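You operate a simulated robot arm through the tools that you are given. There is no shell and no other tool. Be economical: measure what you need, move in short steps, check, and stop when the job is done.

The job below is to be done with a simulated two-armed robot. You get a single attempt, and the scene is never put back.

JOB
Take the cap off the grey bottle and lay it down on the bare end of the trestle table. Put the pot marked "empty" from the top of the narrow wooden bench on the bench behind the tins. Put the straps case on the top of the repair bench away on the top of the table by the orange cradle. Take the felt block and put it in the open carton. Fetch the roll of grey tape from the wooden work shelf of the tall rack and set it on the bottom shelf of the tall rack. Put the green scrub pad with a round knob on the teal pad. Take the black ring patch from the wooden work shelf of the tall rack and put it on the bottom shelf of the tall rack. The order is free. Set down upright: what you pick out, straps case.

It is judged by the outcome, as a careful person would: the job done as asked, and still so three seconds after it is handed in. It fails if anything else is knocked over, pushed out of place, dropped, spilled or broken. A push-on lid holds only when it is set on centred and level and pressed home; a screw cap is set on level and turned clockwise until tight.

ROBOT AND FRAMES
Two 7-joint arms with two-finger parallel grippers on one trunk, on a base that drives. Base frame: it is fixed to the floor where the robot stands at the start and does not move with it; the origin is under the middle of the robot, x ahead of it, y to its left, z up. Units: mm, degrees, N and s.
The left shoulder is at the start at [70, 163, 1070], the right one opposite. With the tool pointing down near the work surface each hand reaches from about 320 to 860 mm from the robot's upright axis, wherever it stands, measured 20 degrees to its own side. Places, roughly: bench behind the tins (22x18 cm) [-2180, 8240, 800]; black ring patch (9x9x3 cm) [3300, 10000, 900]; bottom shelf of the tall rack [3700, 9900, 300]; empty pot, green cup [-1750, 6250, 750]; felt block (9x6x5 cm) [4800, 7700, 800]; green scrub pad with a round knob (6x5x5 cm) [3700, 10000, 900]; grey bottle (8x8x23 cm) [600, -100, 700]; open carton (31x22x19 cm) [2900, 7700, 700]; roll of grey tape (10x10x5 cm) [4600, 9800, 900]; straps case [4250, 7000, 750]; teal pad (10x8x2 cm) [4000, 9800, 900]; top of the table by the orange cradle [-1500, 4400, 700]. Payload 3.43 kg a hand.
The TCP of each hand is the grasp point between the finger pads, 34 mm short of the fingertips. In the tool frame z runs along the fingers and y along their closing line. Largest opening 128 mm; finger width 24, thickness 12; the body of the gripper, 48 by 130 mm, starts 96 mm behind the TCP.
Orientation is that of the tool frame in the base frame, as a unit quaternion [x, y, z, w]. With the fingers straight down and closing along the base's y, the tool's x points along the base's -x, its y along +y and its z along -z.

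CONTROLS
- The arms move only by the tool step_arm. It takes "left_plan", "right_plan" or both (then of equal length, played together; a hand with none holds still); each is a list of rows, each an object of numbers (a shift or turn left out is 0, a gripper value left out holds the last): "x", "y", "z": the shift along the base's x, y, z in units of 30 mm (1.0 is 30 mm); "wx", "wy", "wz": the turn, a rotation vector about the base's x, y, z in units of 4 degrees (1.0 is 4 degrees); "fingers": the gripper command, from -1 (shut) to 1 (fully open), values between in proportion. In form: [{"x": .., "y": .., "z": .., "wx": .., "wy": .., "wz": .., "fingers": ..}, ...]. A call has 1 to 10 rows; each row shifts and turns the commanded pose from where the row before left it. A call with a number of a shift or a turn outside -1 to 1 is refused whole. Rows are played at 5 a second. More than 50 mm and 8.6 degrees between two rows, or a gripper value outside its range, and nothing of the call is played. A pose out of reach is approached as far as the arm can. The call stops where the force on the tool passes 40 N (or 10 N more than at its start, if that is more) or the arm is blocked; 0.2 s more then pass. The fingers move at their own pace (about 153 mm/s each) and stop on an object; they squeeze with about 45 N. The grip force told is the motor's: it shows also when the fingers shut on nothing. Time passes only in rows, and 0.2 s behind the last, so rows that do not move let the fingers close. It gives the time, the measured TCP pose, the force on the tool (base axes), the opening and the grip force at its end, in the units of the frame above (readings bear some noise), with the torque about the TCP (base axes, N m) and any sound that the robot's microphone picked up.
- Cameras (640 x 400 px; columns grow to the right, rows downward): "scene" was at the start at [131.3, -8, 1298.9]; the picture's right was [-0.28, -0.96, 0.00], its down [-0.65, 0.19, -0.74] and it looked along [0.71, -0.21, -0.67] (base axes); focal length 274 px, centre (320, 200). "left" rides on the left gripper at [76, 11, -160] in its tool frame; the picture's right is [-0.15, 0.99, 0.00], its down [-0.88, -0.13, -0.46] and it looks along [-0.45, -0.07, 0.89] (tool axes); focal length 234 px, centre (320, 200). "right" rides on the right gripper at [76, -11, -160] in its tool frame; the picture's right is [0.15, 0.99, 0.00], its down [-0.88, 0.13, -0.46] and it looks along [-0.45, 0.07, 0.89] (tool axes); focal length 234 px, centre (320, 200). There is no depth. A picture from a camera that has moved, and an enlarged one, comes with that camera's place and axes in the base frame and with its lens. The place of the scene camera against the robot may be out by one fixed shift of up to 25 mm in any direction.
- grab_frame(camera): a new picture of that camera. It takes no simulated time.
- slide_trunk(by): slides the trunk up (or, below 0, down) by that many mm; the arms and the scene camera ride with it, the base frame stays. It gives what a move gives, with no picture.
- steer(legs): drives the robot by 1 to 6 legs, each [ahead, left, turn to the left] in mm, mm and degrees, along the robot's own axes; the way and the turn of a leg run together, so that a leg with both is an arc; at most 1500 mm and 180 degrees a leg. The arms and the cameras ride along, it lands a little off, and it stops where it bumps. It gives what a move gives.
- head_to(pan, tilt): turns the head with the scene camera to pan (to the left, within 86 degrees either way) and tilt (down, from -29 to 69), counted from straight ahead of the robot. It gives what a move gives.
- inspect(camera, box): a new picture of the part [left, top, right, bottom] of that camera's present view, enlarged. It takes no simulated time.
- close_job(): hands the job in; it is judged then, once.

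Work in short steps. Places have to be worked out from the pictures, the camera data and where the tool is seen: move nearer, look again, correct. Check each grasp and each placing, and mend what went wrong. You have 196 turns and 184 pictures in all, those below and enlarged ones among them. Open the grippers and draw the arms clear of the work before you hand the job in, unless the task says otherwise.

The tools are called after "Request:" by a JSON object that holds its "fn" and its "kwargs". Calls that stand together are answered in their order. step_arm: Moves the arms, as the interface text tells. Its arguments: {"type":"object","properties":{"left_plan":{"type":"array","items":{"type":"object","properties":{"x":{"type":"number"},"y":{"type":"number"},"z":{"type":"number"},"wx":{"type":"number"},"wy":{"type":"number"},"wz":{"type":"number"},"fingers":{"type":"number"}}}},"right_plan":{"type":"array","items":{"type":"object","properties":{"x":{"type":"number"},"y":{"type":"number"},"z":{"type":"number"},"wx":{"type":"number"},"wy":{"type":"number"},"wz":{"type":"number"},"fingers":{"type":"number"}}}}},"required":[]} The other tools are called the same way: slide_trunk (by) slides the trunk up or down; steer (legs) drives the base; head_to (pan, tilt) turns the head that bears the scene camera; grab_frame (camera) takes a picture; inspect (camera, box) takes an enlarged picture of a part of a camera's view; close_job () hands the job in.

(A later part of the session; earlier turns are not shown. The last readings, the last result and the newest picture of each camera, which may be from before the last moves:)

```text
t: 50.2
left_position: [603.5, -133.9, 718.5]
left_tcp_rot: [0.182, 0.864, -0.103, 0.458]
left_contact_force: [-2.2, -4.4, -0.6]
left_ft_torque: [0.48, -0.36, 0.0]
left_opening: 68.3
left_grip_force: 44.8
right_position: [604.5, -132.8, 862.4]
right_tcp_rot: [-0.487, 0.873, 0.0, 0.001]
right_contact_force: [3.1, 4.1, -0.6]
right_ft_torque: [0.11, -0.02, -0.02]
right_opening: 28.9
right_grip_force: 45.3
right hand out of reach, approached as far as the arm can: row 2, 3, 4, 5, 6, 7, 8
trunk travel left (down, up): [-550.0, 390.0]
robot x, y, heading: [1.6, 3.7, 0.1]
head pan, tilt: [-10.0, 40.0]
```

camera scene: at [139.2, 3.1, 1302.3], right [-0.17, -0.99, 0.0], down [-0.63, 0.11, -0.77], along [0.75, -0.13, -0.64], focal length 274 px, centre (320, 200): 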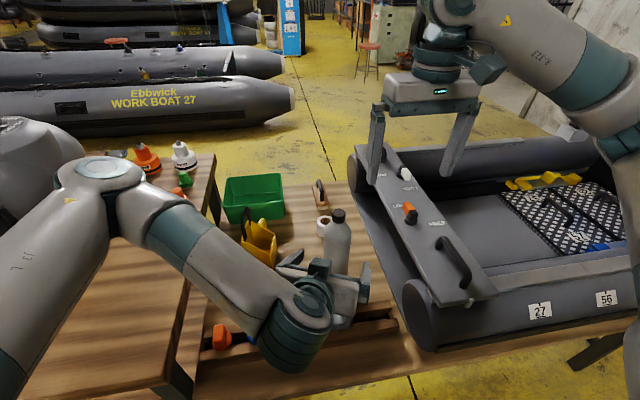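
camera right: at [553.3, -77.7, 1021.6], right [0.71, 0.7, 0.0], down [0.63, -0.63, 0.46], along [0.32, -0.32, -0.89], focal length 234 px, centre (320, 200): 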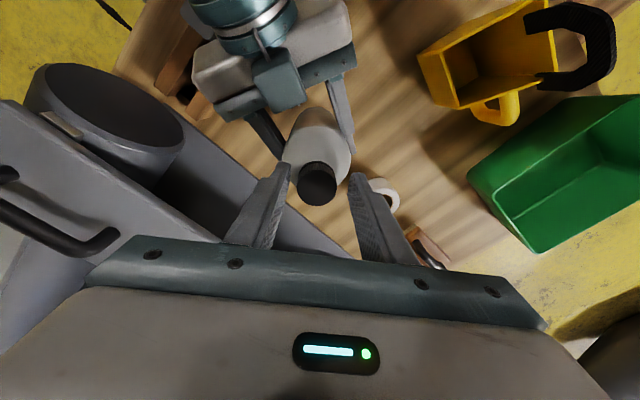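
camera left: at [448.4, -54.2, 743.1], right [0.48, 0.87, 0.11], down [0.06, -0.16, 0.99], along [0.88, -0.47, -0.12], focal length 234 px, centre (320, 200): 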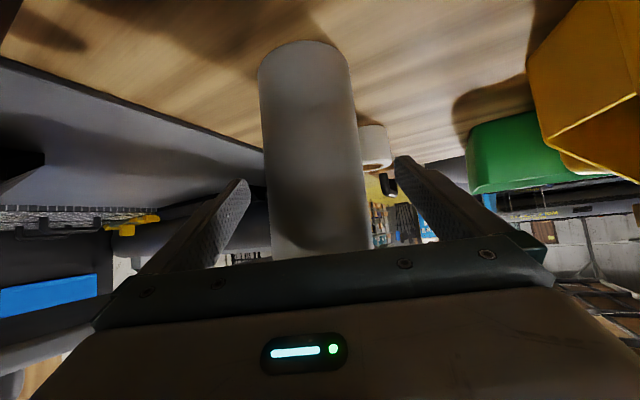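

Wrist limit near +58°. I open, rewind and turn again.

Request:
{"fn": "step_arm", "kwargs": {"right_plan": [{"fingers": -0.2}, {}, {"wz": -1}, {"wz": -1}, {"wz": -1}, {"wz": -1}, {"wz": -1}, {"wz": -1}, {"wz": -1}, {"wz": -1}]}}

Request:
{"fn": "step_arm", "kwargs": {"right_plan": [{"wz": -1}, {"wz": -1}, {"wz": -1}, {"wz": -1}, {"wz": -1}, {"wz": -1}, {"wz": -1}, {"wz": -1}, {"wz": -1}, {"wz": -1}]}}

Request:
{"fn": "step_arm", "kwargs": {"right_plan": [{"wz": -1}, {"wz": -1}, {"wz": -1}, {"wz": -1}, {"wz": -1}, {"wz": -1}, {"wz": -1}, {"wz": -1}, {"wz": -1}, {"wz": -1}]}}

Request:
{"fn": "grab_frame", "kwargs": {"camera": "right"}}

```text
t: 52.4
left_position: [603.4, -134.8, 718.9]
left_tcp_rot: [0.182, 0.864, -0.103, 0.458]
left_contact_force: [-0.5, 0.6, 0.3]
left_ft_torque: [0.0, 0.0, 0.01]
left_opening: 68.3
left_grip_force: 44.8
right_position: [605.1, -133.8, 865.8]
right_tcp_rot: [-0.228, 0.974, 0.001, 0.0]
right_contact_force: [-0.1, -0.5, 0.0]
right_ft_torque: [-0.02, -0.05, 0.01]
right_opening: 51.2
right_grip_force: 0.0
trunk travel left (down, up): [-550.0, 390.0]
robot x, y, heading: [3.7, 4.2, 0.4]
head pan, tilt: [-10.0, 40.0]
```

```text
t: 54.6
left_position: [602.9, -135.6, 717.9]
left_tcp_rot: [0.181, 0.864, -0.103, 0.459]
left_contact_force: [-0.3, 0.0, -0.6]
left_ft_torque: [0.0, 0.02, -0.01]
left_opening: 68.7
left_grip_force: 45.2
right_position: [603.8, -134.0, 864.0]
right_tcp_rot: [0.121, 0.993, 0.0, 0.0]
right_contact_force: [-0.7, -0.1, 0.8]
right_ft_torque: [-0.01, 0.0, -0.01]
right_opening: 51.2
right_grip_force: 0.1
trunk travel left (down, up): [-550.0, 390.0]
robot x, y, heading: [3.2, -0.5, 0.1]
head pan, tilt: [-10.0, 40.0]
```

```text
t: 56.8
left_position: [604.3, -136.0, 719.0]
left_tcp_rot: [0.182, 0.864, -0.104, 0.458]
left_contact_force: [0.3, -0.2, -0.5]
left_ft_torque: [0.03, -0.01, 0.02]
left_opening: 68.2
left_grip_force: 45.0
right_position: [604.9, -135.2, 863.7]
right_tcp_rot: [0.452, 0.892, 0.0, 0.0]
right_contact_force: [0.3, 0.5, -1.0]
right_ft_torque: [-0.02, 0.01, -0.02]
right_opening: 51.1
right_grip_force: 0.1
trunk travel left (down, up): [-550.0, 390.0]
robot x, y, heading: [4.4, 3.0, 0.4]
head pan, tilt: [-10.0, 40.0]
```

```text
153 pictures are left
camera right: at [551.3, -79.6, 1025.6], right [0.71, 0.7, 0.0], down [0.63, -0.63, 0.46], along [0.32, -0.32, -0.89], focal length 234 px, centre (320, 200)
```

right: 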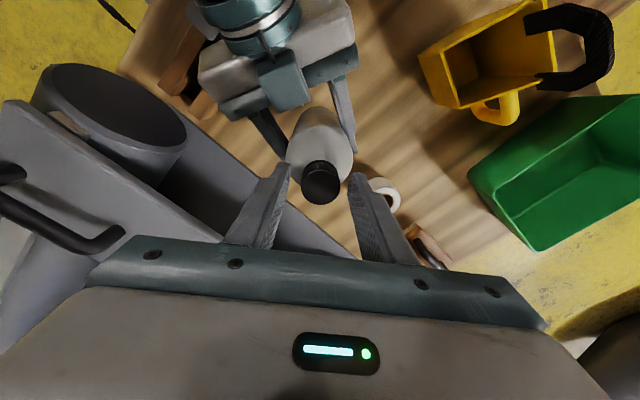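

Grip again and turn.

Request:
{"fn": "step_arm", "kwargs": {"right_plan": [{"z": -0.1}, {"fingers": -1}, {}, {}, {"wz": 1}, {"wz": 1}, {"wz": 1}, {"wz": 1}, {"wz": 1}, {"wz": 1}]}}

Request:
{"fn": "step_arm", "kwargs": {"right_plan": [{"wz": 1}, {"wz": 1, "z": 0.02}, {"wz": 1}, {"wz": 1}, {"wz": 1}, {"wz": 1, "z": 0.02}, {"wz": 1}, {"wz": 1}, {"wz": 1}, {"wz": 1}]}}

Request:
{"fn": "step_arm", "kwargs": {"right_plan": [{"wz": 1}, {"wz": 1, "z": 0.02}, {"wz": 1}, {"wz": 1}, {"wz": 1}, {"wz": 1, "z": 0.02}, {"wz": 1}, {"wz": 1}, {"wz": 1}, {"wz": 1}]}}

Request:
{"fn": "step_arm", "kwargs": {"right_plan": [{"z": 0.05}, {"z": 0.05}, {"z": 0.05}]}}

```text
t: 59.0
left_position: [602.7, -135.9, 718.3]
left_tcp_rot: [0.181, 0.864, -0.103, 0.458]
left_contact_force: [-4.9, 1.0, 0.3]
left_ft_torque: [-0.38, -0.82, -0.02]
left_opening: 68.7
left_grip_force: 44.4
right_position: [605.0, -134.1, 861.2]
right_tcp_rot: [0.255, 0.967, 0.0, 0.0]
right_contact_force: [4.9, -0.7, -0.4]
right_ft_torque: [0.13, 0.15, -0.02]
right_opening: 29.1
right_grip_force: 44.9
trunk travel left (down, up): [-550.0, 390.0]
robot x, y, heading: [3.6, 2.2, 0.3]
head pan, tilt: [-10.0, 40.0]
```

```text
t: 61.2
left_position: [604.3, -135.2, 719.0]
left_tcp_rot: [0.181, 0.864, -0.103, 0.459]
left_contact_force: [-6.1, -3.0, 2.5]
left_ft_torque: [0.26, -0.8, 0.01]
left_opening: 68.6
left_grip_force: 45.2
right_position: [605.4, -134.1, 864.1]
right_tcp_rot: [-0.091, 0.996, 0.0, 0.001]
right_contact_force: [6.8, 2.6, -3.0]
right_ft_torque: [0.15, -0.12, 0.0]
right_opening: 29.2
right_grip_force: 45.2
trunk travel left (down, up): [-550.0, 390.0]
robot x, y, heading: [4.5, 3.8, -0.0]
head pan, tilt: [-10.0, 40.0]
```

```text
t: 63.4
left_position: [602.8, -135.3, 718.7]
left_tcp_rot: [0.182, 0.864, -0.103, 0.457]
left_contact_force: [0.2, -5.8, 0.5]
left_ft_torque: [0.56, 0.1, 0.01]
left_opening: 68.6
left_grip_force: 45.2
right_position: [604.2, -135.3, 864.1]
right_tcp_rot: [-0.426, 0.905, 0.0, 0.0]
right_contact_force: [-1.3, 4.4, -0.2]
right_ft_torque: [0.09, 0.05, -0.01]
right_opening: 29.4
right_grip_force: 44.7
trunk travel left (down, up): [-550.0, 390.0]
robot x, y, heading: [3.9, 1.8, 0.6]
head pan, tilt: [-10.0, 40.0]
```

```text
t: 64.2
left_position: [602.0, -133.6, 717.1]
left_tcp_rot: [0.181, 0.864, -0.103, 0.458]
left_contact_force: [3.1, -2.4, 1.5]
left_ft_torque: [0.4, 0.37, -0.03]
left_opening: 68.4
left_grip_force: 45.5
right_position: [605.4, -134.6, 869.2]
right_tcp_rot: [-0.425, 0.905, 0.0, 0.0]
right_contact_force: [-3.0, 2.6, -2.3]
right_ft_torque: [0.05, 0.03, 0.02]
right_opening: 29.1
right_grip_force: 44.5
trunk travel left (down, up): [-550.0, 390.0]
robot x, y, heading: [2.0, 2.7, 0.2]
head pan, tilt: [-10.0, 40.0]
```

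It rises freely with ~2 N. I lift 60 mm and look.

Request:
{"fn": "step_arm", "kwargs": {"right_plan": [{"z": 0.1}, {"z": 0.2}, {"z": 0.4}, {"z": 0.6}, {"z": 0.7}]}}

Request:
{"fn": "inspect", "kwargs": {"camera": "scene", "box": [240, 100, 400, 260]}}

```text
t: 65.4
left_position: [602.9, -134.8, 718.6]
left_tcp_rot: [0.182, 0.864, -0.103, 0.458]
left_contact_force: [-0.3, 0.4, 0.2]
left_ft_torque: [-0.01, 0.0, 0.03]
left_opening: 68.4
left_grip_force: 44.7
right_position: [604.6, -133.3, 929.2]
right_tcp_rot: [-0.424, 0.906, -0.001, 0.0]
right_contact_force: [-0.3, -0.3, -0.6]
right_ft_torque: [0.02, -0.03, -0.04]
right_opening: 29.0
right_grip_force: 44.8
trunk travel left (down, up): [-550.0, 390.0]
robot x, y, heading: [6.3, 0.6, 0.5]
head pan, tilt: [-10.0, 40.0]
```

```text
2.50 times, centred on (320, 180) of scene
camera zoom: at [138.7, 3.6, 1302.3], right [-0.17, -0.99, 0.0], down [-0.63, 0.11, -0.77], along [0.76, -0.13, -0.64], focal length 685 px, centre (320, 250)
```

zoom: 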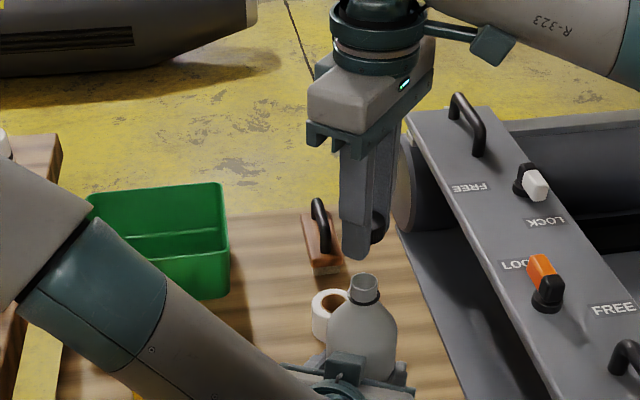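

The cap is off. Now I release the bottle with the left hand and back it out along its axis.

Request:
{"fn": "step_arm", "kwargs": {"left_plan": [{"fingers": 0.5}, {"fingers": 1}, {}, {"x": -0.72, "y": 0.33, "z": 0.55}, {"x": -0.72, "y": 0.33, "z": 0.55}, {"x": -0.72, "y": 0.33, "z": 0.55}, {"x": -0.72, "y": 0.33, "z": 0.55}, {"x": -0.72, "y": 0.33, "z": 0.55}, {"x": -0.72, "y": 0.33, "z": 0.55}]}}

Request:
{"fn": "step_arm", "kwargs": {"left_plan": [{"z": 0.9, "y": 0.3}, {"z": 0.9, "y": 0.3}, {"z": 0.9, "y": 0.3}, {"z": 0.9, "y": 0.3}, {"z": 0.9, "y": 0.3}], "right_plan": [{"y": 0.6, "z": 0.1, "wz": -1}, {"y": 0.6, "z": 0.1, "wz": -1}, {"y": 0.6, "wz": -1}, {"y": 0.6, "wz": -1}, {"x": 0.5, "wz": -1}]}}

Request:
{"fn": "grab_frame", "kwargs": {"camera": "right"}}

Request:
{"fn": "grab_frame", "kwargs": {"camera": "scene"}}

```text
t: 67.4
left_position: [472.1, -77.8, 817.4]
left_tcp_rot: [0.182, 0.864, -0.103, 0.458]
left_contact_force: [0.1, -0.5, 0.4]
left_ft_torque: [-0.02, 0.0, -0.02]
left_opening: 128.2
left_grip_force: 0.0
right_position: [603.9, -134.3, 930.4]
right_tcp_rot: [-0.425, 0.905, 0.001, 0.0]
right_contact_force: [-0.4, -0.3, 0.5]
right_ft_torque: [-0.02, 0.0, -0.03]
right_opening: 29.1
right_grip_force: 45.3
trunk travel left (down, up): [-550.0, 390.0]
robot x, y, heading: [3.4, 4.7, 0.4]
head pan, tilt: [-10.0, 40.0]
```

```text
t: 68.6
left_position: [485.7, -43.8, 950.0]
left_tcp_rot: [0.182, 0.864, -0.103, 0.458]
left_contact_force: [-0.4, -0.3, 0.3]
left_ft_torque: [-0.03, -0.03, -0.04]
left_opening: 128.0
left_grip_force: 0.1
left hand out of reach, approached as far as the arm can: row 4, 5
right_position: [620.2, -62.3, 935.3]
right_tcp_rot: [-0.26, 0.966, 0.0, 0.0]
right_contact_force: [0.4, 0.1, -0.2]
right_ft_torque: [0.01, -0.01, -0.02]
right_opening: 29.3
right_grip_force: 44.4
trunk travel left (down, up): [-550.0, 390.0]
robot x, y, heading: [3.7, 1.7, 0.4]
head pan, tilt: [-10.0, 40.0]
```

```text
151 pictures are left
camera right: at [560.6, -109.4, 1095.9], right [-0.62, 0.78, 0.0], down [0.7, 0.56, 0.46], along [0.36, 0.28, -0.89], focal length 234 px, centre (320, 200)
```

right: 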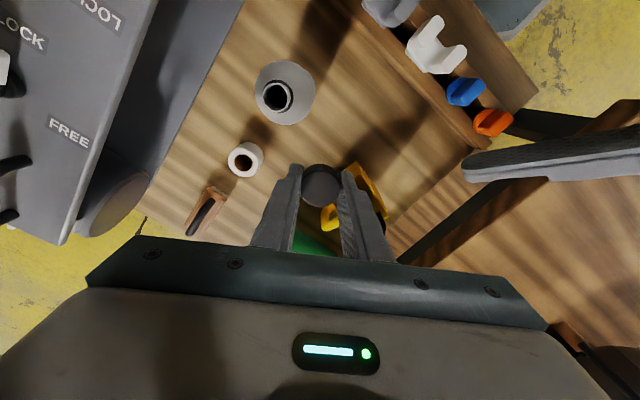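

```text
150 pictures are left
camera scene: at [138.6, 3.5, 1302.3], right [-0.17, -0.99, 0.0], down [-0.63, 0.11, -0.77], along [0.76, -0.13, -0.64], focal length 274 px, centre (320, 200)
```

scene: 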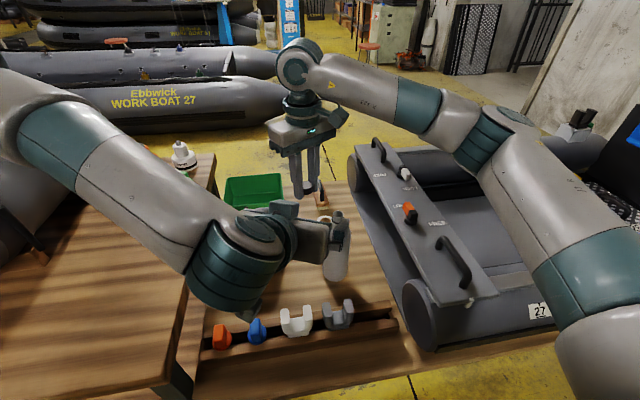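

Bottle stands well. I'll lay the cap at about (690,-50), clear wood between roll and yellow jug; rotate straight, shift and descend.

Request:
{"fn": "step_arm", "kwargs": {"right_plan": [{"x": 0.5, "wz": -1}, {"x": 0.5, "wz": -1}, {"x": 0.5, "wz": -1}, {"x": 0.5, "wz": -1}, {"x": 0.35, "y": 0.2, "wz": -1}, {"y": 0.2, "wz": -1}, {"wz": -1, "z": -0.5}, {"z": -1}, {"z": -1}, {"z": -1}]}}

Request:
{"fn": "grab_frame", "kwargs": {"camera": "right"}}

```text
t: 70.8
left_position: [486.7, -43.4, 949.9]
left_tcp_rot: [0.182, 0.864, -0.103, 0.457]
left_contact_force: [0.5, 0.4, -0.1]
left_ft_torque: [0.01, -0.01, 0.01]
left_opening: 128.1
left_grip_force: 0.0
right_position: [688.1, -50.9, 829.5]
right_tcp_rot: [-0.021, 1.0, 0.0, 0.0]
right_contact_force: [-0.3, 0.0, -0.8]
right_ft_torque: [0.01, 0.0, 0.02]
right_opening: 29.1
right_grip_force: 45.1
trunk travel left (down, up): [-550.0, 390.0]
robot x, y, heading: [0.1, -0.1, 0.1]
head pan, tilt: [-10.0, 40.0]
```

```text
149 pictures are left
camera right: at [613.7, -65.2, 990.5], right [-0.19, 0.98, 0.0], down [0.87, 0.17, 0.46], along [0.45, 0.09, -0.89], focal length 234 px, centre (320, 200)
```

right: 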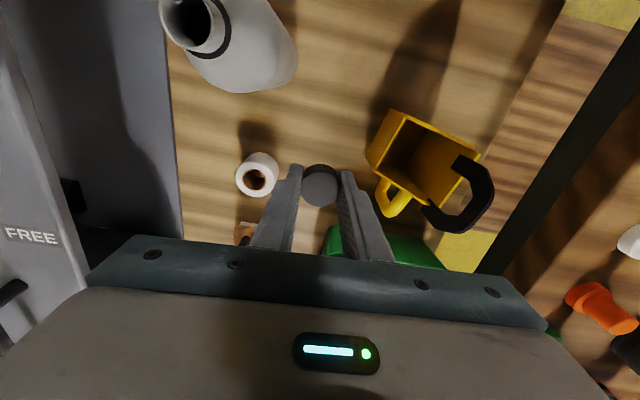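

The spot below is bare. I descend to just above the wood.

Request:
{"fn": "step_arm", "kwargs": {"right_plan": [{"z": -1}, {"z": -1}, {"z": -1}, {"z": -1}, {"z": -1}, {"z": -0.4}]}}

Request:
{"fn": "step_arm", "kwargs": {"right_plan": [{"z": -0.15}, {"z": -0.1}, {"z": -0.1}]}}

Request:
{"fn": "grab_frame", "kwargs": {"camera": "right"}}

```text
t: 72.2
left_position: [487.0, -43.1, 949.9]
left_tcp_rot: [0.181, 0.864, -0.103, 0.458]
left_contact_force: [-0.1, 0.3, 0.2]
left_ft_torque: [0.0, -0.05, 0.0]
left_opening: 128.2
left_grip_force: 0.0
right_position: [691.4, -51.0, 667.2]
right_tcp_rot: [-0.02, 1.0, 0.0, -0.001]
right_contact_force: [0.4, 0.1, -0.2]
right_ft_torque: [0.0, -0.02, -0.03]
right_opening: 29.1
right_grip_force: 45.5
trunk travel left (down, up): [-550.0, 390.0]
robot x, y, heading: [3.4, -1.5, 0.1]
head pan, tilt: [-10.0, 40.0]
```

```text
t: 73.0
left_position: [485.6, -43.9, 949.5]
left_tcp_rot: [0.181, 0.864, -0.102, 0.459]
left_contact_force: [-0.2, 0.3, 0.0]
left_ft_torque: [-0.04, -0.03, 0.02]
left_opening: 127.9
left_grip_force: 0.0
right_position: [690.5, -51.0, 656.3]
right_tcp_rot: [-0.021, 1.0, 0.0, 0.0]
right_contact_force: [-0.7, 0.3, -1.1]
right_ft_torque: [-0.02, -0.04, -0.01]
right_opening: 29.3
right_grip_force: 44.9
trunk travel left (down, up): [-550.0, 390.0]
robot x, y, heading: [0.3, 2.0, 0.3]
head pan, tilt: [-10.0, 40.0]
```

```text
148 pictures are left
camera right: at [615.1, -64.7, 817.5], right [-0.19, 0.98, 0.0], down [0.87, 0.17, 0.46], along [0.45, 0.09, -0.89], focal length 234 px, centre (320, 200)
```

right: 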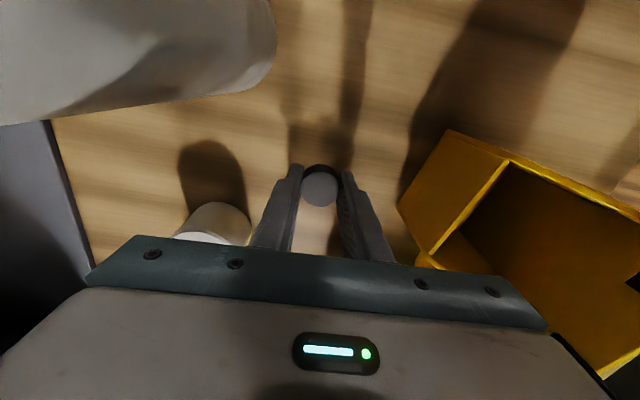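

No contact yet; I creep down in small steps until force shows.

Request:
{"fn": "step_arm", "kwargs": {"right_plan": [{"z": -0.1}, {"z": -0.05}, {"z": -0.05}]}}

Request:
{"fn": "step_arm", "kwargs": {"right_plan": [{"z": -0.06}, {"z": -0.06}]}}

```text
t: 73.8
left_position: [484.1, -44.5, 951.6]
left_tcp_rot: [0.181, 0.864, -0.102, 0.459]
left_contact_force: [-0.3, -0.3, 0.2]
left_ft_torque: [-0.01, -0.02, -0.02]
left_opening: 128.0
left_grip_force: 0.0
right_position: [689.9, -50.9, 653.1]
right_tcp_rot: [-0.02, 1.0, 0.0, 0.002]
right_contact_force: [-3.6, -7.2, 22.5]
right_ft_torque: [-0.3, 0.38, 0.31]
right_opening: 29.4
right_grip_force: 45.1
trunk travel left (down, up): [-550.0, 390.0]
robot x, y, heading: [5.2, 2.0, 0.3]
head pan, tilt: [-10.0, 40.0]
```

```text
t: 74.3
left_position: [484.1, -46.1, 951.2]
left_tcp_rot: [0.182, 0.864, -0.103, 0.459]
left_contact_force: [0.7, -0.6, -0.5]
left_ft_torque: [-0.01, 0.02, 0.0]
left_opening: 127.8
left_grip_force: 0.1
right_position: [689.5, -50.8, 653.9]
right_tcp_rot: [-0.019, 1.0, 0.0, 0.002]
right_contact_force: [-14.9, -5.0, 21.3]
right_ft_torque: [-0.54, 0.75, -0.16]
right_opening: 29.3
right_grip_force: 45.0
trunk travel left (down, up): [-550.0, 390.0]
robot x, y, heading: [3.9, -2.3, 0.2]
head pan, tilt: [-10.0, 40.0]
stopped in row 2 (right hand): the force on the tool passed its limit at 42 N (the readings are from after the stop); the commanded pose is now the measured one
```

The cap rests on the wood. Release and lift away.

Request:
{"fn": "step_arm", "kwargs": {"right_plan": [{"fingers": -0.1}, {}, {"z": 0.5}, {"z": 1}, {"z": 1}, {"z": 1}, {"z": 1}]}}

Request:
{"fn": "grab_frame", "kwargs": {"camera": "right"}}

```text
t: 75.9
left_position: [486.8, -44.5, 950.6]
left_tcp_rot: [0.182, 0.864, -0.103, 0.458]
left_contact_force: [0.2, 0.2, 0.8]
left_ft_torque: [0.04, 0.0, 0.0]
left_opening: 128.1
left_grip_force: 0.1
right_position: [690.4, -50.7, 786.1]
right_tcp_rot: [-0.019, 1.0, 0.0, 0.002]
right_contact_force: [-0.8, 0.1, -0.1]
right_ft_torque: [0.0, -0.01, -0.01]
right_opening: 57.6
right_grip_force: 0.0
trunk travel left (down, up): [-550.0, 390.0]
robot x, y, heading: [-0.2, 2.9, 0.2]
head pan, tilt: [-10.0, 40.0]
```

```text
147 pictures are left
camera right: at [616.1, -64.7, 946.9], right [-0.18, 0.98, 0.0], down [0.87, 0.16, 0.46], along [0.45, 0.08, -0.89], focal length 234 px, centre (320, 200)
```

right: 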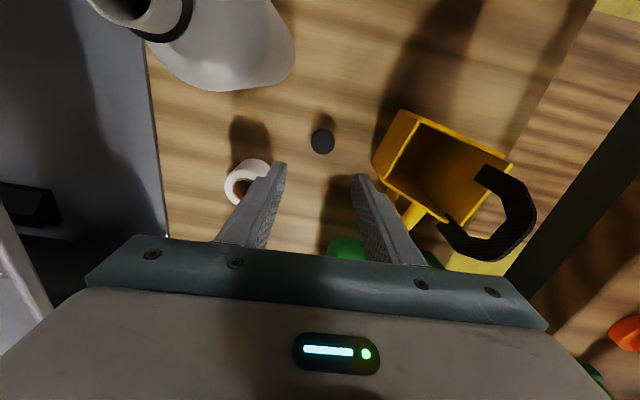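

Cap lies flat. I raise and retract the right arm, and un-pitch the left.

Request:
{"fn": "step_arm", "kwargs": {"right_plan": [{"z": 1}, {"z": 1}, {"z": 1}, {"z": 1}, {"z": 1}, {"z": 1}, {"z": 1}, {"y": -1}, {"y": -1}, {"y": -1}], "left_plan": [{"wx": 0.4, "wy": 0.916, "z": 0.3}, {"wx": 0.4, "wy": 0.916, "z": 0.3}, {"wx": 0.4, "wy": 0.916, "z": 0.3}, {"wx": 0.4, "wy": 0.916, "z": 0.3}, {"wx": 0.4, "wy": 0.916}, {"wx": 0.4, "wy": 0.916}, {"wx": 0.4, "wy": 0.916}, {"wx": 0.4, "wy": 0.916}, {"wx": 0.4, "wy": 0.916}, {"wx": 0.4, "wy": 0.916}]}}

Request:
{"fn": "step_arm", "kwargs": {"right_plan": [{"x": -1, "y": -0.7}, {"x": -1, "y": -0.7}, {"x": -1, "y": -0.7}, {"x": -1, "y": -0.7}, {"x": -1}, {"x": -1}, {"x": -1}, {"x": -1}, {"x": -1}, {}], "left_plan": [{"wx": 0.4, "wy": 0.916, "y": 0.8}, {"wx": 0.4, "wy": 0.916, "y": 0.8}, {"wx": 0.4, "wy": 0.916, "y": 0.8}, {"wx": 0.4, "wy": 0.916, "y": 0.8}, {"wz": 1, "y": 0.8}, {"wz": 1, "y": 0.8}, {"wz": 1, "y": 0.8, "x": -0.5}, {"wz": 1, "y": 0.8, "x": -0.5}, {"wz": 1, "y": 0.8, "x": -0.5}, {"wz": 1, "x": -0.5}]}}

Request:
{"fn": "steer", "kwargs": {"legs": [[-800, 0, 0]]}}

Request:
{"fn": "head_to", "kwargs": {"pan": 86, "tilt": 15}}

Request:
{"fn": "grab_frame", "kwargs": {"camera": "scene"}}

```text
t: 78.1
left_position: [486.4, -44.0, 985.3]
left_tcp_rot: [0.201, 0.97, -0.034, 0.134]
left_contact_force: [0.6, 0.5, 0.4]
left_ft_torque: [-0.01, 0.04, -0.01]
left_opening: 128.0
left_grip_force: 0.0
right_position: [691.6, -142.5, 996.4]
right_tcp_rot: [-0.02, 1.0, 0.001, 0.002]
right_contact_force: [-0.9, -0.2, -0.3]
right_ft_torque: [0.01, 0.0, 0.01]
right_opening: 57.3
right_grip_force: 0.0
trunk travel left (down, up): [-550.0, 390.0]
robot x, y, heading: [4.7, 1.8, 0.2]
head pan, tilt: [-10.0, 40.0]
```

```text
t: 80.3
left_position: [425.1, 172.5, 987.2]
left_tcp_rot: [-0.006, 1.0, -0.006, 0.002]
left_contact_force: [-0.7, -0.1, 0.5]
left_ft_torque: [-0.01, 0.02, -0.02]
left_opening: 128.3
left_grip_force: 0.1
right_position: [421.1, -224.6, 995.7]
right_tcp_rot: [-0.019, 1.0, 0.0, 0.001]
right_contact_force: [0.3, -0.2, 0.9]
right_ft_torque: [0.0, -0.01, -0.01]
right_opening: 57.5
right_grip_force: 0.0
trunk travel left (down, up): [-550.0, 390.0]
robot x, y, heading: [3.4, 3.3, 0.4]
head pan, tilt: [-10.0, 40.0]
```

```text
t: 84.7
left_position: [-380.7, 167.8, 986.7]
left_tcp_rot: [-0.003, 1.0, -0.006, 0.001]
left_contact_force: [-0.2, -0.6, 0.4]
left_ft_torque: [-0.01, 0.0, 0.01]
left_opening: 128.0
left_grip_force: 0.1
right_position: [-386.1, -229.9, 996.4]
right_tcp_rot: [-0.017, 1.0, -0.001, 0.001]
right_contact_force: [0.5, 0.3, 0.4]
right_ft_torque: [0.01, -0.03, -0.04]
right_opening: 57.6
right_grip_force: 0.0
trunk travel left (down, up): [-550.0, 390.0]
robot x, y, heading: [-798.9, -2.4, -0.1]
head pan, tilt: [-10.0, 40.0]
```

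```text
t: 86.4
left_position: [-380.7, 167.7, 985.1]
left_tcp_rot: [-0.002, 1.0, -0.005, 0.001]
left_contact_force: [0.6, -0.2, 0.0]
left_ft_torque: [0.02, 0.0, 0.03]
left_opening: 128.1
left_grip_force: 0.0
right_position: [-386.0, -228.6, 996.1]
right_tcp_rot: [-0.016, 1.0, 0.0, 0.002]
right_contact_force: [0.3, 0.4, 0.0]
right_ft_torque: [-0.02, -0.03, 0.01]
right_opening: 57.3
right_grip_force: 0.0
trunk travel left (down, up): [-550.0, 390.0]
robot x, y, heading: [-803.0, 0.4, 0.2]
head pan, tilt: [85.9, 15.0]
```

```text
146 pictures are left
camera scene: at [-743.9, 108.3, 1341.9], right [1.0, -0.07, 0.0], down [-0.02, -0.26, -0.97], along [0.07, 0.96, -0.26], focal length 274 px, centre (320, 200)
```

scene: 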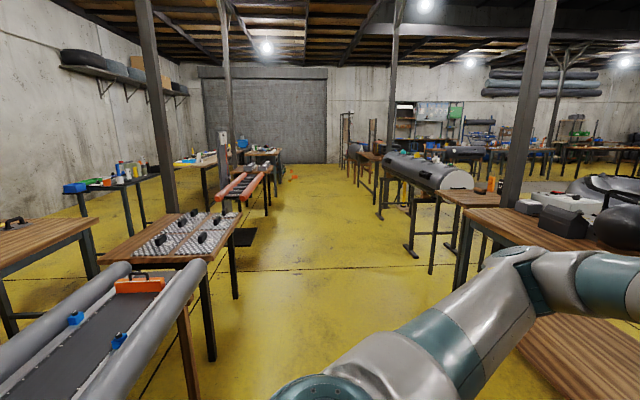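

Workshop aisle runs along +y at x between about -1280 and +430. I turn left and drive up the aisle centre.

Request:
{"fn": "steer", "kwargs": {"legs": [[300, 0, 0], [0, 0, 90], [1400, 0, 0]]}}

Request:
{"fn": "head_to", "kwargs": {"pan": 0, "tilt": 12}}

Request:
{"fn": "grab_frame", "kwargs": {"camera": "scene"}}

```text
t: 99.0
left_position: [-738.0, 1835.1, 985.6]
left_tcp_rot: [0.724, -0.69, 0.005, -0.004]
left_contact_force: [0.1, -0.2, 0.3]
left_ft_torque: [-0.01, 0.04, 0.01]
left_opening: 128.2
left_grip_force: 0.0
right_position: [-342.0, 1845.4, 995.8]
right_tcp_rot: [0.734, -0.679, -0.001, -0.001]
right_contact_force: [0.3, 0.4, -0.4]
right_ft_torque: [-0.03, 0.01, 0.01]
right_opening: 57.9
right_grip_force: 0.1
trunk travel left (down, up): [-550.0, 390.0]
robot x, y, heading: [-550.6, 1419.2, 92.4]
head pan, tilt: [85.9, 15.0]
```

```text
t: 100.6
left_position: [-738.5, 1835.8, 985.8]
left_tcp_rot: [0.724, -0.69, 0.003, -0.005]
left_contact_force: [0.3, 0.3, 0.6]
left_ft_torque: [0.02, 0.01, -0.01]
left_opening: 128.1
left_grip_force: 0.1
right_position: [-341.5, 1845.3, 995.6]
right_tcp_rot: [0.734, -0.679, -0.002, -0.001]
right_contact_force: [-0.1, 0.7, 0.4]
right_ft_torque: [0.0, -0.01, -0.02]
right_opening: 57.5
right_grip_force: 0.0
trunk travel left (down, up): [-550.0, 390.0]
robot x, y, heading: [-548.8, 1417.6, 92.4]
head pan, tilt: [0.0, 12.0]
```

```text
145 pictures are left
camera scene: at [-557.1, 1579.1, 1346.8], right [1.0, 0.04, 0.0], down [0.01, -0.21, -0.98], along [-0.04, 0.98, -0.21], focal length 274 px, centre (320, 200)
```

scene: 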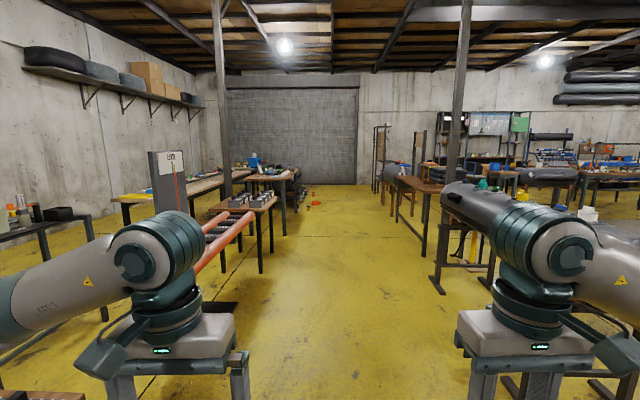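

Clear ahead. I straighten the heading and drive about 4.3 m further up the aisle.

Request:
{"fn": "steer", "kwargs": {"legs": [[0, 0, -2.3], [1450, 0, 0], [1450, 0, 0], [1200, 0, 0]]}}

Request:
{"fn": "head_to", "kwargs": {"pan": 35, "tilt": 20}}

Request:
{"fn": "grab_frame", "kwargs": {"camera": "scene"}}

```text
t: 120.7
left_position: [-708.6, 5955.3, 984.5]
left_tcp_rot: [0.717, -0.698, 0.004, -0.004]
left_contact_force: [-0.5, 0.4, -0.7]
left_ft_torque: [-0.01, -0.02, 0.02]
left_opening: 128.0
left_grip_force: 0.0
right_position: [-310.8, 5957.4, 996.9]
right_tcp_rot: [0.726, -0.688, -0.001, -0.001]
right_contact_force: [-0.5, -0.1, -0.5]
right_ft_torque: [0.0, 0.0, 0.0]
right_opening: 57.7
right_grip_force: 0.0
trunk travel left (down, up): [-550.0, 390.0]
robot x, y, heading: [-529.3, 5533.5, 91.4]
head pan, tilt: [0.0, 12.0]
```

```text
t: 121.7
left_position: [-708.0, 5955.6, 984.8]
left_tcp_rot: [0.716, -0.698, 0.004, -0.005]
left_contact_force: [-0.1, 0.6, 0.6]
left_ft_torque: [-0.03, -0.01, 0.03]
left_opening: 128.1
left_grip_force: 0.1
right_position: [-312.1, 5957.2, 994.7]
right_tcp_rot: [0.725, -0.688, -0.001, -0.001]
right_contact_force: [0.4, 0.6, 0.3]
right_ft_torque: [0.01, 0.0, 0.0]
right_opening: 57.7
right_grip_force: 0.1
trunk travel left (down, up): [-550.0, 390.0]
robot x, y, heading: [-533.5, 5538.0, 91.1]
head pan, tilt: [35.0, 20.0]
```

```text
144 pictures are left
camera scene: at [-586.4, 5677.3, 1333.8], right [0.81, 0.59, 0.0], down [0.2, -0.28, -0.94], along [-0.55, 0.76, -0.34], focal length 274 px, centre (320, 200)
```

scene: 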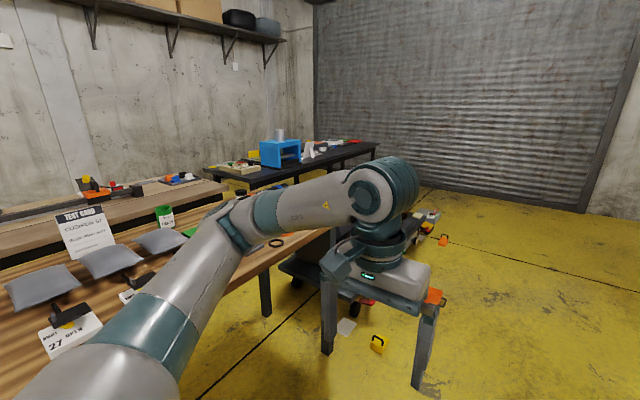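

I zoom on the bench and green cup.

Request:
{"fn": "inspect", "kwargs": {"camera": "scene", "box": [0, 120, 300, 320]}}

Request:
{"fn": "head_to", "kwargs": {"pan": 75, "tilt": 30}}

Request:
{"fn": "grab_frame", "kwargs": {"camera": "scene"}}

```text
2.00 times, centred on (150, 220) of scene
camera zoom: at [-586.4, 5677.3, 1333.8], right [0.81, 0.59, 0.0], down [0.2, -0.28, -0.94], along [-0.55, 0.76, -0.34], focal length 548 px, centre (660, 160)
```

zoom: 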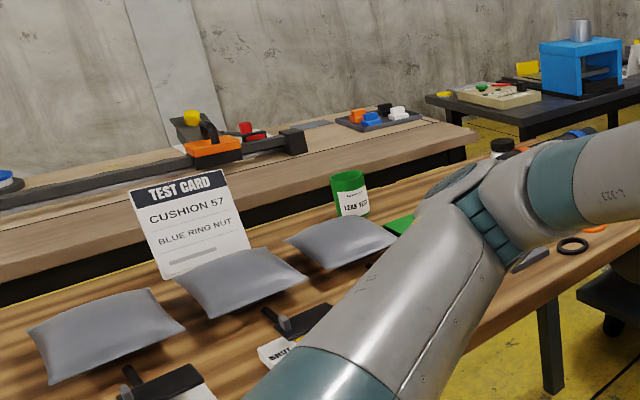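

```text
t: 122.8
left_position: [-708.0, 5954.4, 985.9]
left_tcp_rot: [0.716, -0.698, 0.004, -0.005]
left_contact_force: [0.0, -0.1, 0.0]
left_ft_torque: [0.03, 0.0, -0.02]
left_opening: 128.0
left_grip_force: 0.1
right_position: [-311.1, 5956.8, 996.2]
right_tcp_rot: [0.726, -0.688, -0.001, -0.002]
right_contact_force: [-0.7, 0.6, 0.5]
right_ft_torque: [0.04, -0.01, -0.01]
right_opening: 57.4
right_grip_force: 0.0
trunk travel left (down, up): [-550.0, 390.0]
robot x, y, heading: [-530.0, 5540.6, 91.1]
head pan, tilt: [75.0, 30.0]
```

```text
142 pictures are left
camera scene: at [-619.4, 5623.8, 1317.7], right [0.24, 0.97, 0.0], down [0.49, -0.12, -0.87], along [-0.84, 0.21, -0.5], focal length 274 px, centre (320, 200)
```

scene: 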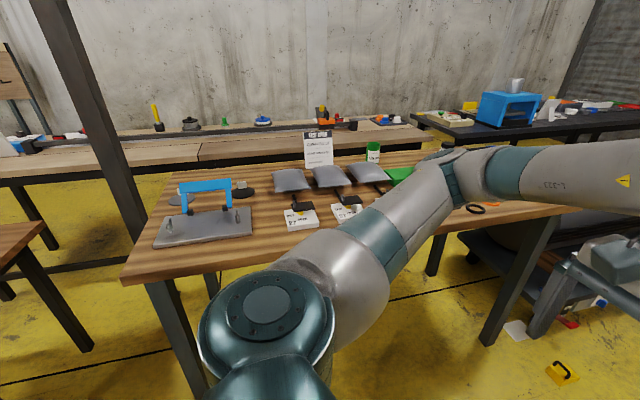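

I drive on 650 mm, turn to face the bench, and approach a little.

Request:
{"fn": "steer", "kwargs": {"legs": [[650, 0, 0], [0, 0, 89], [150, 0, 0]]}}

Request:
{"fn": "head_to", "kwargs": {"pan": 0, "tilt": 30}}

Request:
{"fn": "grab_frame", "kwargs": {"camera": "scene"}}

```text
t: 131.2
left_position: [-1117.8, 6015.0, 985.5]
left_tcp_rot: [1.0, 0.006, 0.0, -0.005]
left_contact_force: [-1.0, 0.0, 0.0]
left_ft_torque: [0.0, -0.01, 0.03]
left_opening: 127.9
left_grip_force: 0.0
right_position: [-1114.8, 6411.7, 995.5]
right_tcp_rot: [1.0, 0.021, -0.001, 0.0]
right_contact_force: [-0.7, 0.1, 0.5]
right_ft_torque: [-0.01, -0.01, 0.03]
right_opening: 57.7
right_grip_force: 0.1
trunk travel left (down, up): [-550.0, 390.0]
robot x, y, heading: [-693.3, 6186.9, -179.2]
head pan, tilt: [75.0, 30.0]
```

```text
t: 132.7
left_position: [-1116.7, 6015.0, 985.0]
left_tcp_rot: [1.0, 0.008, 0.0, -0.006]
left_contact_force: [-0.1, 0.3, -0.4]
left_ft_torque: [-0.02, 0.04, 0.01]
left_opening: 128.2
left_grip_force: 0.1
right_position: [-1114.1, 6412.8, 996.2]
right_tcp_rot: [1.0, 0.021, -0.001, 0.0]
right_contact_force: [0.4, -0.7, 0.3]
right_ft_torque: [0.0, -0.04, -0.01]
right_opening: 57.6
right_grip_force: 0.0
trunk travel left (down, up): [-550.0, 390.0]
robot x, y, heading: [-697.1, 6185.0, -179.3]
head pan, tilt: [0.0, 30.0]
```

```text
141 pictures are left
camera scene: at [-836.1, 6201.4, 1317.7], right [-0.01, 1.0, 0.0], down [0.5, 0.0, -0.87], along [-0.87, -0.01, -0.5], focal length 274 px, centre (320, 200)
```

scene: 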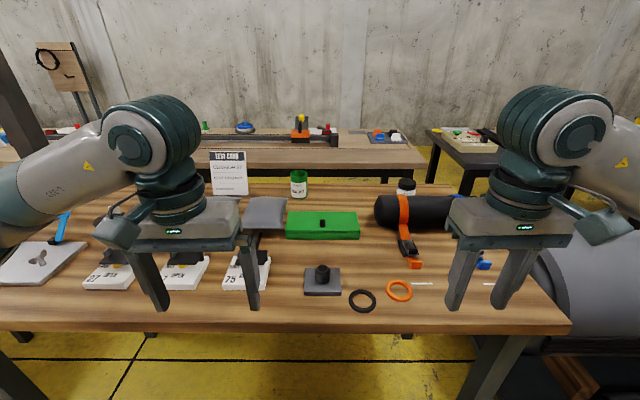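

Request:
{"fn": "inspect", "kwargs": {"camera": "scene", "box": [200, 130, 440, 290]}}

Request:
{"fn": "inspect", "kwargs": {"camera": "scene", "box": [280, 155, 320, 205]}}

```text
2.50 times, centred on (320, 210) of scene
camera zoom: at [-836.1, 6201.4, 1317.7], right [-0.01, 1.0, 0.0], down [0.5, 0.0, -0.87], along [-0.87, -0.01, -0.5], focal length 685 px, centre (320, 175)
```

zoom: 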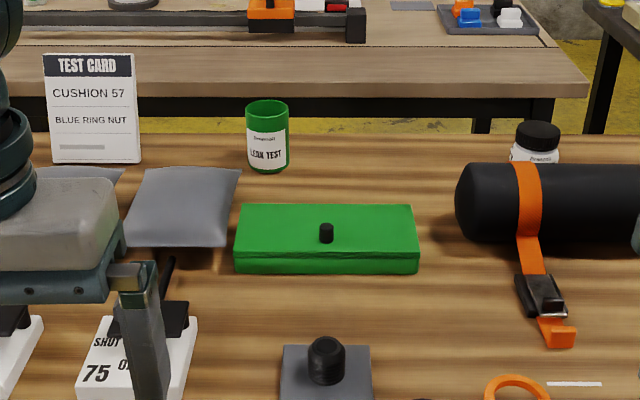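

```text
8.00 times, centred on (300, 180) of scene
camera zoom: at [-836.1, 6201.4, 1317.7], right [-0.01, 1.0, 0.0], down [0.5, 0.0, -0.87], along [-0.87, -0.01, -0.5], focal length 2193 px, centre (480, 360)
```

zoom: 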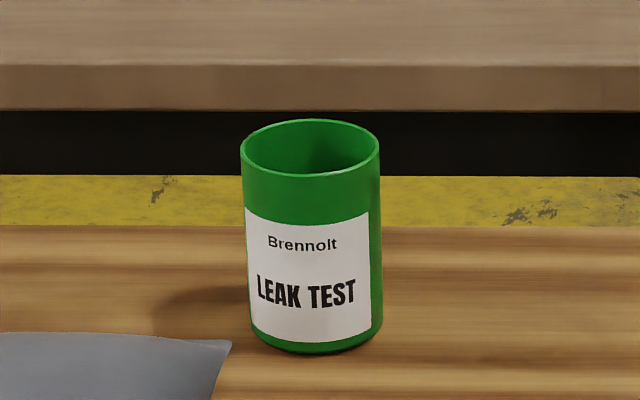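

The green cup says LEAK TEST, so "empty" must be another pot; the jar with a black lid behind the black roll needs reading.

Request:
{"fn": "inspect", "kwargs": {"camera": "scene", "box": [380, 165, 440, 205]}}

Request:
{"fn": "grab_frame", "kwargs": {"camera": "right"}}

```text
10.00 times, centred on (410, 185) of scene
camera zoom: at [-836.1, 6201.4, 1317.7], right [-0.01, 1.0, 0.0], down [0.5, 0.0, -0.87], along [-0.87, -0.01, -0.5], focal length 2741 px, centre (-580, 350)
```

zoom: 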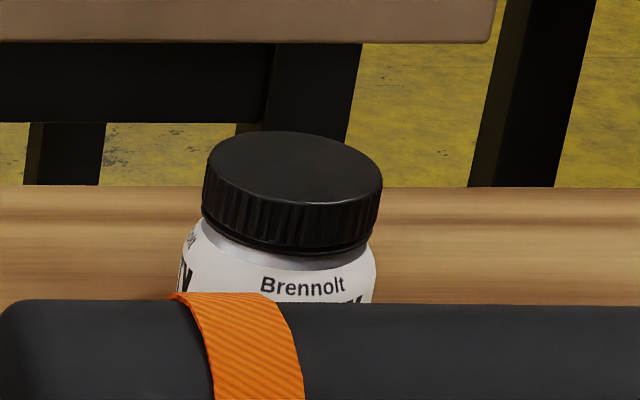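

```text
137 pictures are left
camera right: at [-1037.6, 6427.5, 1157.1], right [0.19, -0.98, 0.0], down [-0.87, -0.17, 0.46], along [-0.45, -0.09, -0.89], focal length 234 px, centre (320, 200)
```

right: 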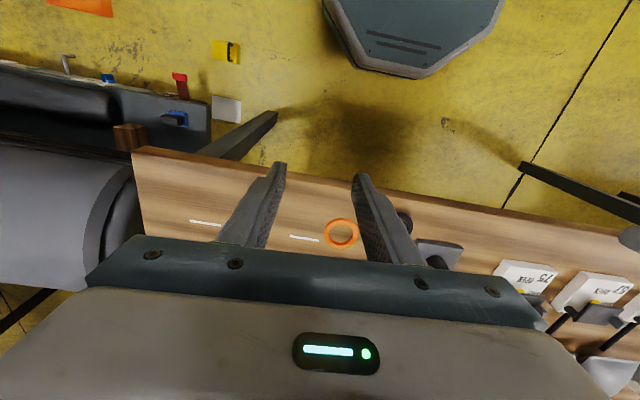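

Letters "TY" peek out on the jar. I raise the trunk to look over the roll and across the whole bench.

Request:
{"fn": "slide_trunk", "kwargs": {"by": 350}}

Request:
{"fn": "head_to", "kwargs": {"pan": -10, "tilt": 45}}

Request:
{"fn": "grab_frame", "kwargs": {"camera": "scene"}}

Request:
{"fn": "inspect", "kwargs": {"camera": "scene", "box": [400, 130, 500, 200]}}

```text
t: 136.1
left_position: [-1117.5, 6016.2, 1336.1]
left_tcp_rot: [1.0, 0.007, -0.001, -0.006]
left_contact_force: [0.1, 0.0, -0.5]
left_ft_torque: [0.03, 0.01, -0.05]
left_opening: 127.8
left_grip_force: 0.1
right_position: [-1114.2, 6413.0, 1346.1]
right_tcp_rot: [1.0, 0.021, -0.002, 0.001]
right_contact_force: [0.5, 0.1, 1.0]
right_ft_torque: [-0.02, 0.0, -0.03]
right_opening: 57.5
right_grip_force: 0.0
trunk travel left (down, up): [-900.0, 40.0]
robot x, y, heading: [-695.3, 6185.3, -179.5]
head pan, tilt: [0.0, 30.0]
```

```text
t: 136.8
left_position: [-1116.7, 6016.1, 1335.4]
left_tcp_rot: [1.0, 0.006, -0.001, -0.006]
left_contact_force: [-0.6, -0.3, 0.5]
left_ft_torque: [-0.01, -0.02, 0.02]
left_opening: 127.9
left_grip_force: 0.1
right_position: [-1112.4, 6412.6, 1346.2]
right_tcp_rot: [1.0, 0.021, -0.001, 0.0]
right_contact_force: [0.3, 0.2, -0.1]
right_ft_torque: [-0.01, 0.03, 0.01]
right_opening: 57.6
right_grip_force: 0.0
trunk travel left (down, up): [-900.0, 40.0]
robot x, y, heading: [-696.8, 6188.9, -179.6]
head pan, tilt: [-10.0, 45.0]
```

```text
136 pictures are left
camera scene: at [-825.9, 6215.7, 1645.1], right [0.17, 0.99, 0.0], down [0.7, -0.12, -0.71], along [-0.7, 0.12, -0.71], focal length 274 px, centre (320, 200)
```

scene: 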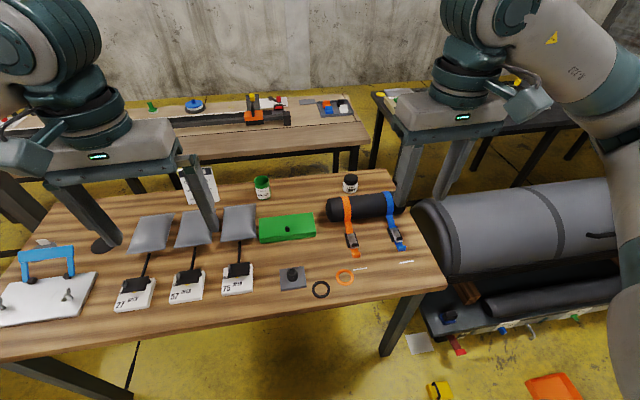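

```text
5.71 times, centred on (450, 165) of scene
camera zoom: at [-825.9, 6215.7, 1645.1], right [0.17, 0.99, 0.0], down [0.7, -0.12, -0.71], along [-0.7, 0.12, -0.71], focal length 1566 px, centre (-423, 400)
```

zoom: 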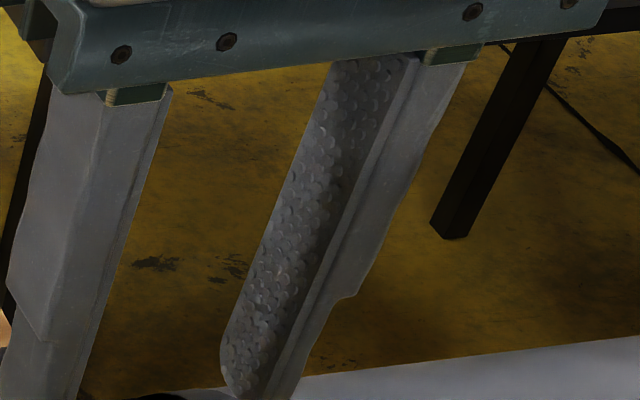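

Request:
{"fn": "inspect", "kwargs": {"camera": "scene", "box": [325, 165, 385, 205]}}

```text
10.00 times, centred on (355, 185) of scene
camera zoom: at [-825.9, 6215.7, 1645.1], right [0.17, 0.99, 0.0], down [0.7, -0.12, -0.71], along [-0.7, 0.12, -0.71], focal length 2741 px, centre (-30, 350)
```

zoom: 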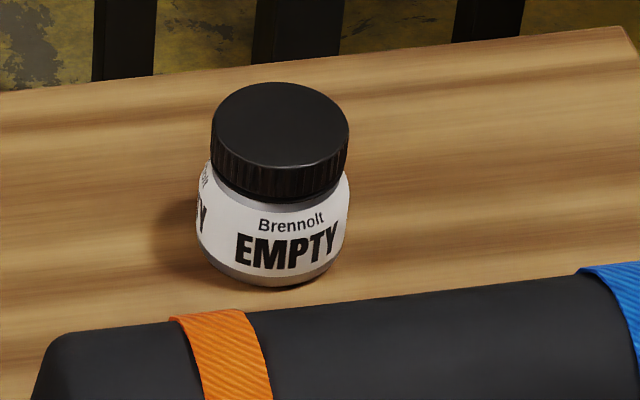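

The black-lidded jar is the EMPTY pot. Triangulating gives the bench top z≈870 and jar about (-1650, 6482). I move closer and to the right, and lower the trunk by 100.

Request:
{"fn": "steer", "kwargs": {"legs": [[160, -110, 0]]}}

Request:
{"fn": "slide_trunk", "kwargs": {"by": -120}}

Request:
{"fn": "step_arm", "kwargs": {"right_plan": [{"x": -1, "fingers": 0.6}, {"x": -1}, {"x": -1}, {"x": -1}, {"x": -1}, {"x": -1}, {"x": -1}]}}

Request:
{"fn": "grab_frame", "kwargs": {"camera": "right"}}

```text
t: 138.4
left_position: [-1276.8, 6123.3, 1336.3]
left_tcp_rot: [1.0, 0.006, -0.003, -0.008]
left_contact_force: [0.5, -0.1, -0.5]
left_ft_torque: [0.04, 0.01, -0.01]
left_opening: 128.1
left_grip_force: 0.0
right_position: [-1272.8, 6521.8, 1348.5]
right_tcp_rot: [1.0, 0.019, -0.003, 0.0]
right_contact_force: [0.6, -0.2, -0.1]
right_ft_torque: [0.02, 0.04, 0.01]
right_opening: 57.8
right_grip_force: 0.1
trunk travel left (down, up): [-900.0, 40.0]
robot x, y, heading: [-857.5, 6293.1, -179.5]
head pan, tilt: [-10.0, 45.0]
```

```text
t: 139.9
left_position: [-1280.3, 6124.6, 1216.0]
left_tcp_rot: [1.0, 0.006, -0.001, -0.006]
left_contact_force: [-0.1, 1.0, 0.8]
left_ft_torque: [0.03, -0.01, -0.01]
left_opening: 128.0
left_grip_force: 0.1
right_position: [-1276.6, 6521.6, 1225.9]
right_tcp_rot: [1.0, 0.019, -0.001, 0.001]
right_contact_force: [0.0, -0.2, -0.5]
right_ft_torque: [0.01, 0.03, -0.01]
right_opening: 57.7
right_grip_force: 0.1
trunk travel left (down, up): [-780.0, 160.0]
robot x, y, heading: [-859.4, 6297.5, -180.0]
head pan, tilt: [-10.0, 45.0]
```

```text
t: 141.5
left_position: [-1280.5, 6124.7, 1215.0]
left_tcp_rot: [1.0, 0.006, 0.0, -0.007]
left_contact_force: [-0.1, 0.4, -0.4]
left_ft_torque: [0.02, 0.01, -0.01]
left_opening: 128.0
left_grip_force: 0.1
right_position: [-1486.3, 6523.7, 1224.2]
right_tcp_rot: [1.0, 0.021, -0.002, 0.001]
right_contact_force: [0.6, -0.4, 0.4]
right_ft_torque: [0.0, -0.03, -0.01]
right_opening: 102.3
right_grip_force: 0.1
trunk travel left (down, up): [-780.0, 160.0]
robot x, y, heading: [-857.7, 6297.3, -179.7]
head pan, tilt: [-10.0, 45.0]
```

```text
133 pictures are left
camera right: at [-1410.5, 6538.0, 1385.8], right [0.19, -0.98, 0.0], down [-0.87, -0.17, 0.46], along [-0.45, -0.08, -0.89], focal length 234 px, centre (320, 200)
```

right: 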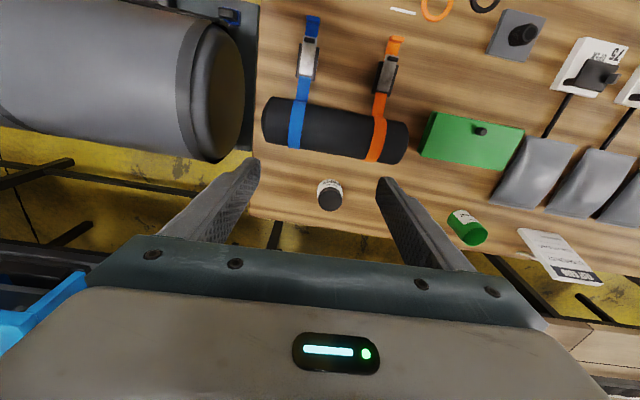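

Jar nearly below. I move over it and descend to z≈1080, then re-measure.

Request:
{"fn": "step_arm", "kwargs": {"right_plan": [{"x": -0.8, "y": -0.25}, {"x": -0.8, "y": -0.25}, {"x": -0.8, "y": -0.25}, {"x": -0.8, "y": -0.25}, {"x": -0.8, "y": -0.25, "z": -0.5}, {"x": -0.8, "y": -0.25, "z": -0.8}, {"z": -1}, {"z": -1}, {"z": -1}]}}

Request:
{"fn": "grab_frame", "kwargs": {"camera": "right"}}

```text
t: 143.5
left_position: [-1281.4, 6125.3, 1215.7]
left_tcp_rot: [1.0, 0.006, 0.0, -0.007]
left_contact_force: [-0.7, -0.2, -0.3]
left_ft_torque: [-0.02, 0.01, -0.03]
left_opening: 128.0
left_grip_force: 0.1
right_position: [-1631.4, 6477.9, 1098.0]
right_tcp_rot: [1.0, 0.02, -0.002, 0.0]
right_contact_force: [-0.6, -0.2, -0.2]
right_ft_torque: [0.02, -0.03, 0.0]
right_opening: 102.8
right_grip_force: 0.1
trunk travel left (down, up): [-780.0, 160.0]
robot x, y, heading: [-854.3, 6296.2, -179.8]
head pan, tilt: [-10.0, 45.0]
```

```text
132 pictures are left
camera right: at [-1555.0, 6493.0, 1259.0], right [0.19, -0.98, 0.0], down [-0.87, -0.16, 0.46], along [-0.45, -0.09, -0.89], focal length 234 px, centre (320, 200)
```

right: 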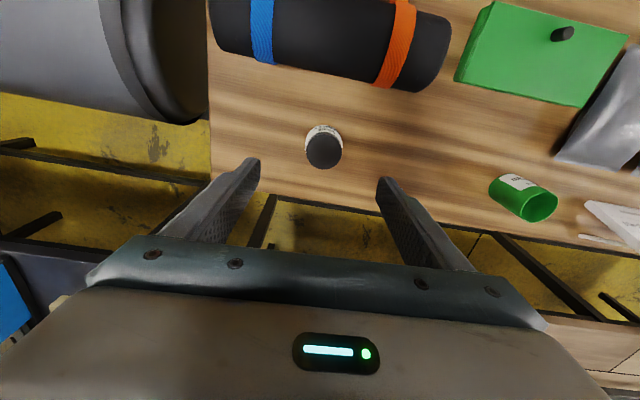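

Estimate now lid top z≈865, at (-1662, 6464). I lower further to z≈1000 and re-measure.

Request:
{"fn": "step_arm", "kwargs": {"right_plan": [{"x": -0.5, "y": -0.2, "z": -0.8}, {"x": -0.4, "y": -0.2, "z": -0.8}, {"z": -0.8}, {"z": -0.8}]}}

Request:
{"fn": "grab_frame", "kwargs": {"camera": "right"}}

```text
t: 144.5
left_position: [-1280.9, 6125.2, 1215.3]
left_tcp_rot: [1.0, 0.006, 0.0, -0.007]
left_contact_force: [0.0, 0.6, -0.3]
left_ft_torque: [-0.01, 0.01, 0.0]
left_opening: 127.9
left_grip_force: 0.0
right_position: [-1657.8, 6464.6, 1000.0]
right_tcp_rot: [1.0, 0.018, -0.001, 0.0]
right_contact_force: [0.0, -0.6, 0.0]
right_ft_torque: [0.02, -0.01, -0.01]
right_opening: 102.4
right_grip_force: 0.1
trunk travel left (down, up): [-780.0, 160.0]
robot x, y, heading: [-858.6, 6294.6, -179.7]
head pan, tilt: [-10.0, 45.0]
```

```text
131 pictures are left
camera right: at [-1581.2, 6480.1, 1160.9], right [0.18, -0.98, 0.0], down [-0.87, -0.16, 0.46], along [-0.45, -0.08, -0.89], focal length 234 px, centre (320, 200)
```

right: 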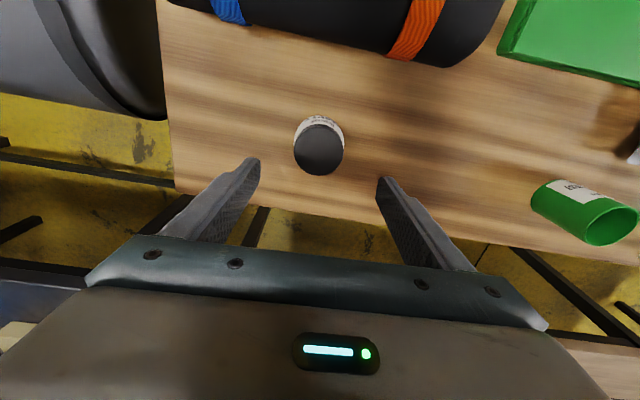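

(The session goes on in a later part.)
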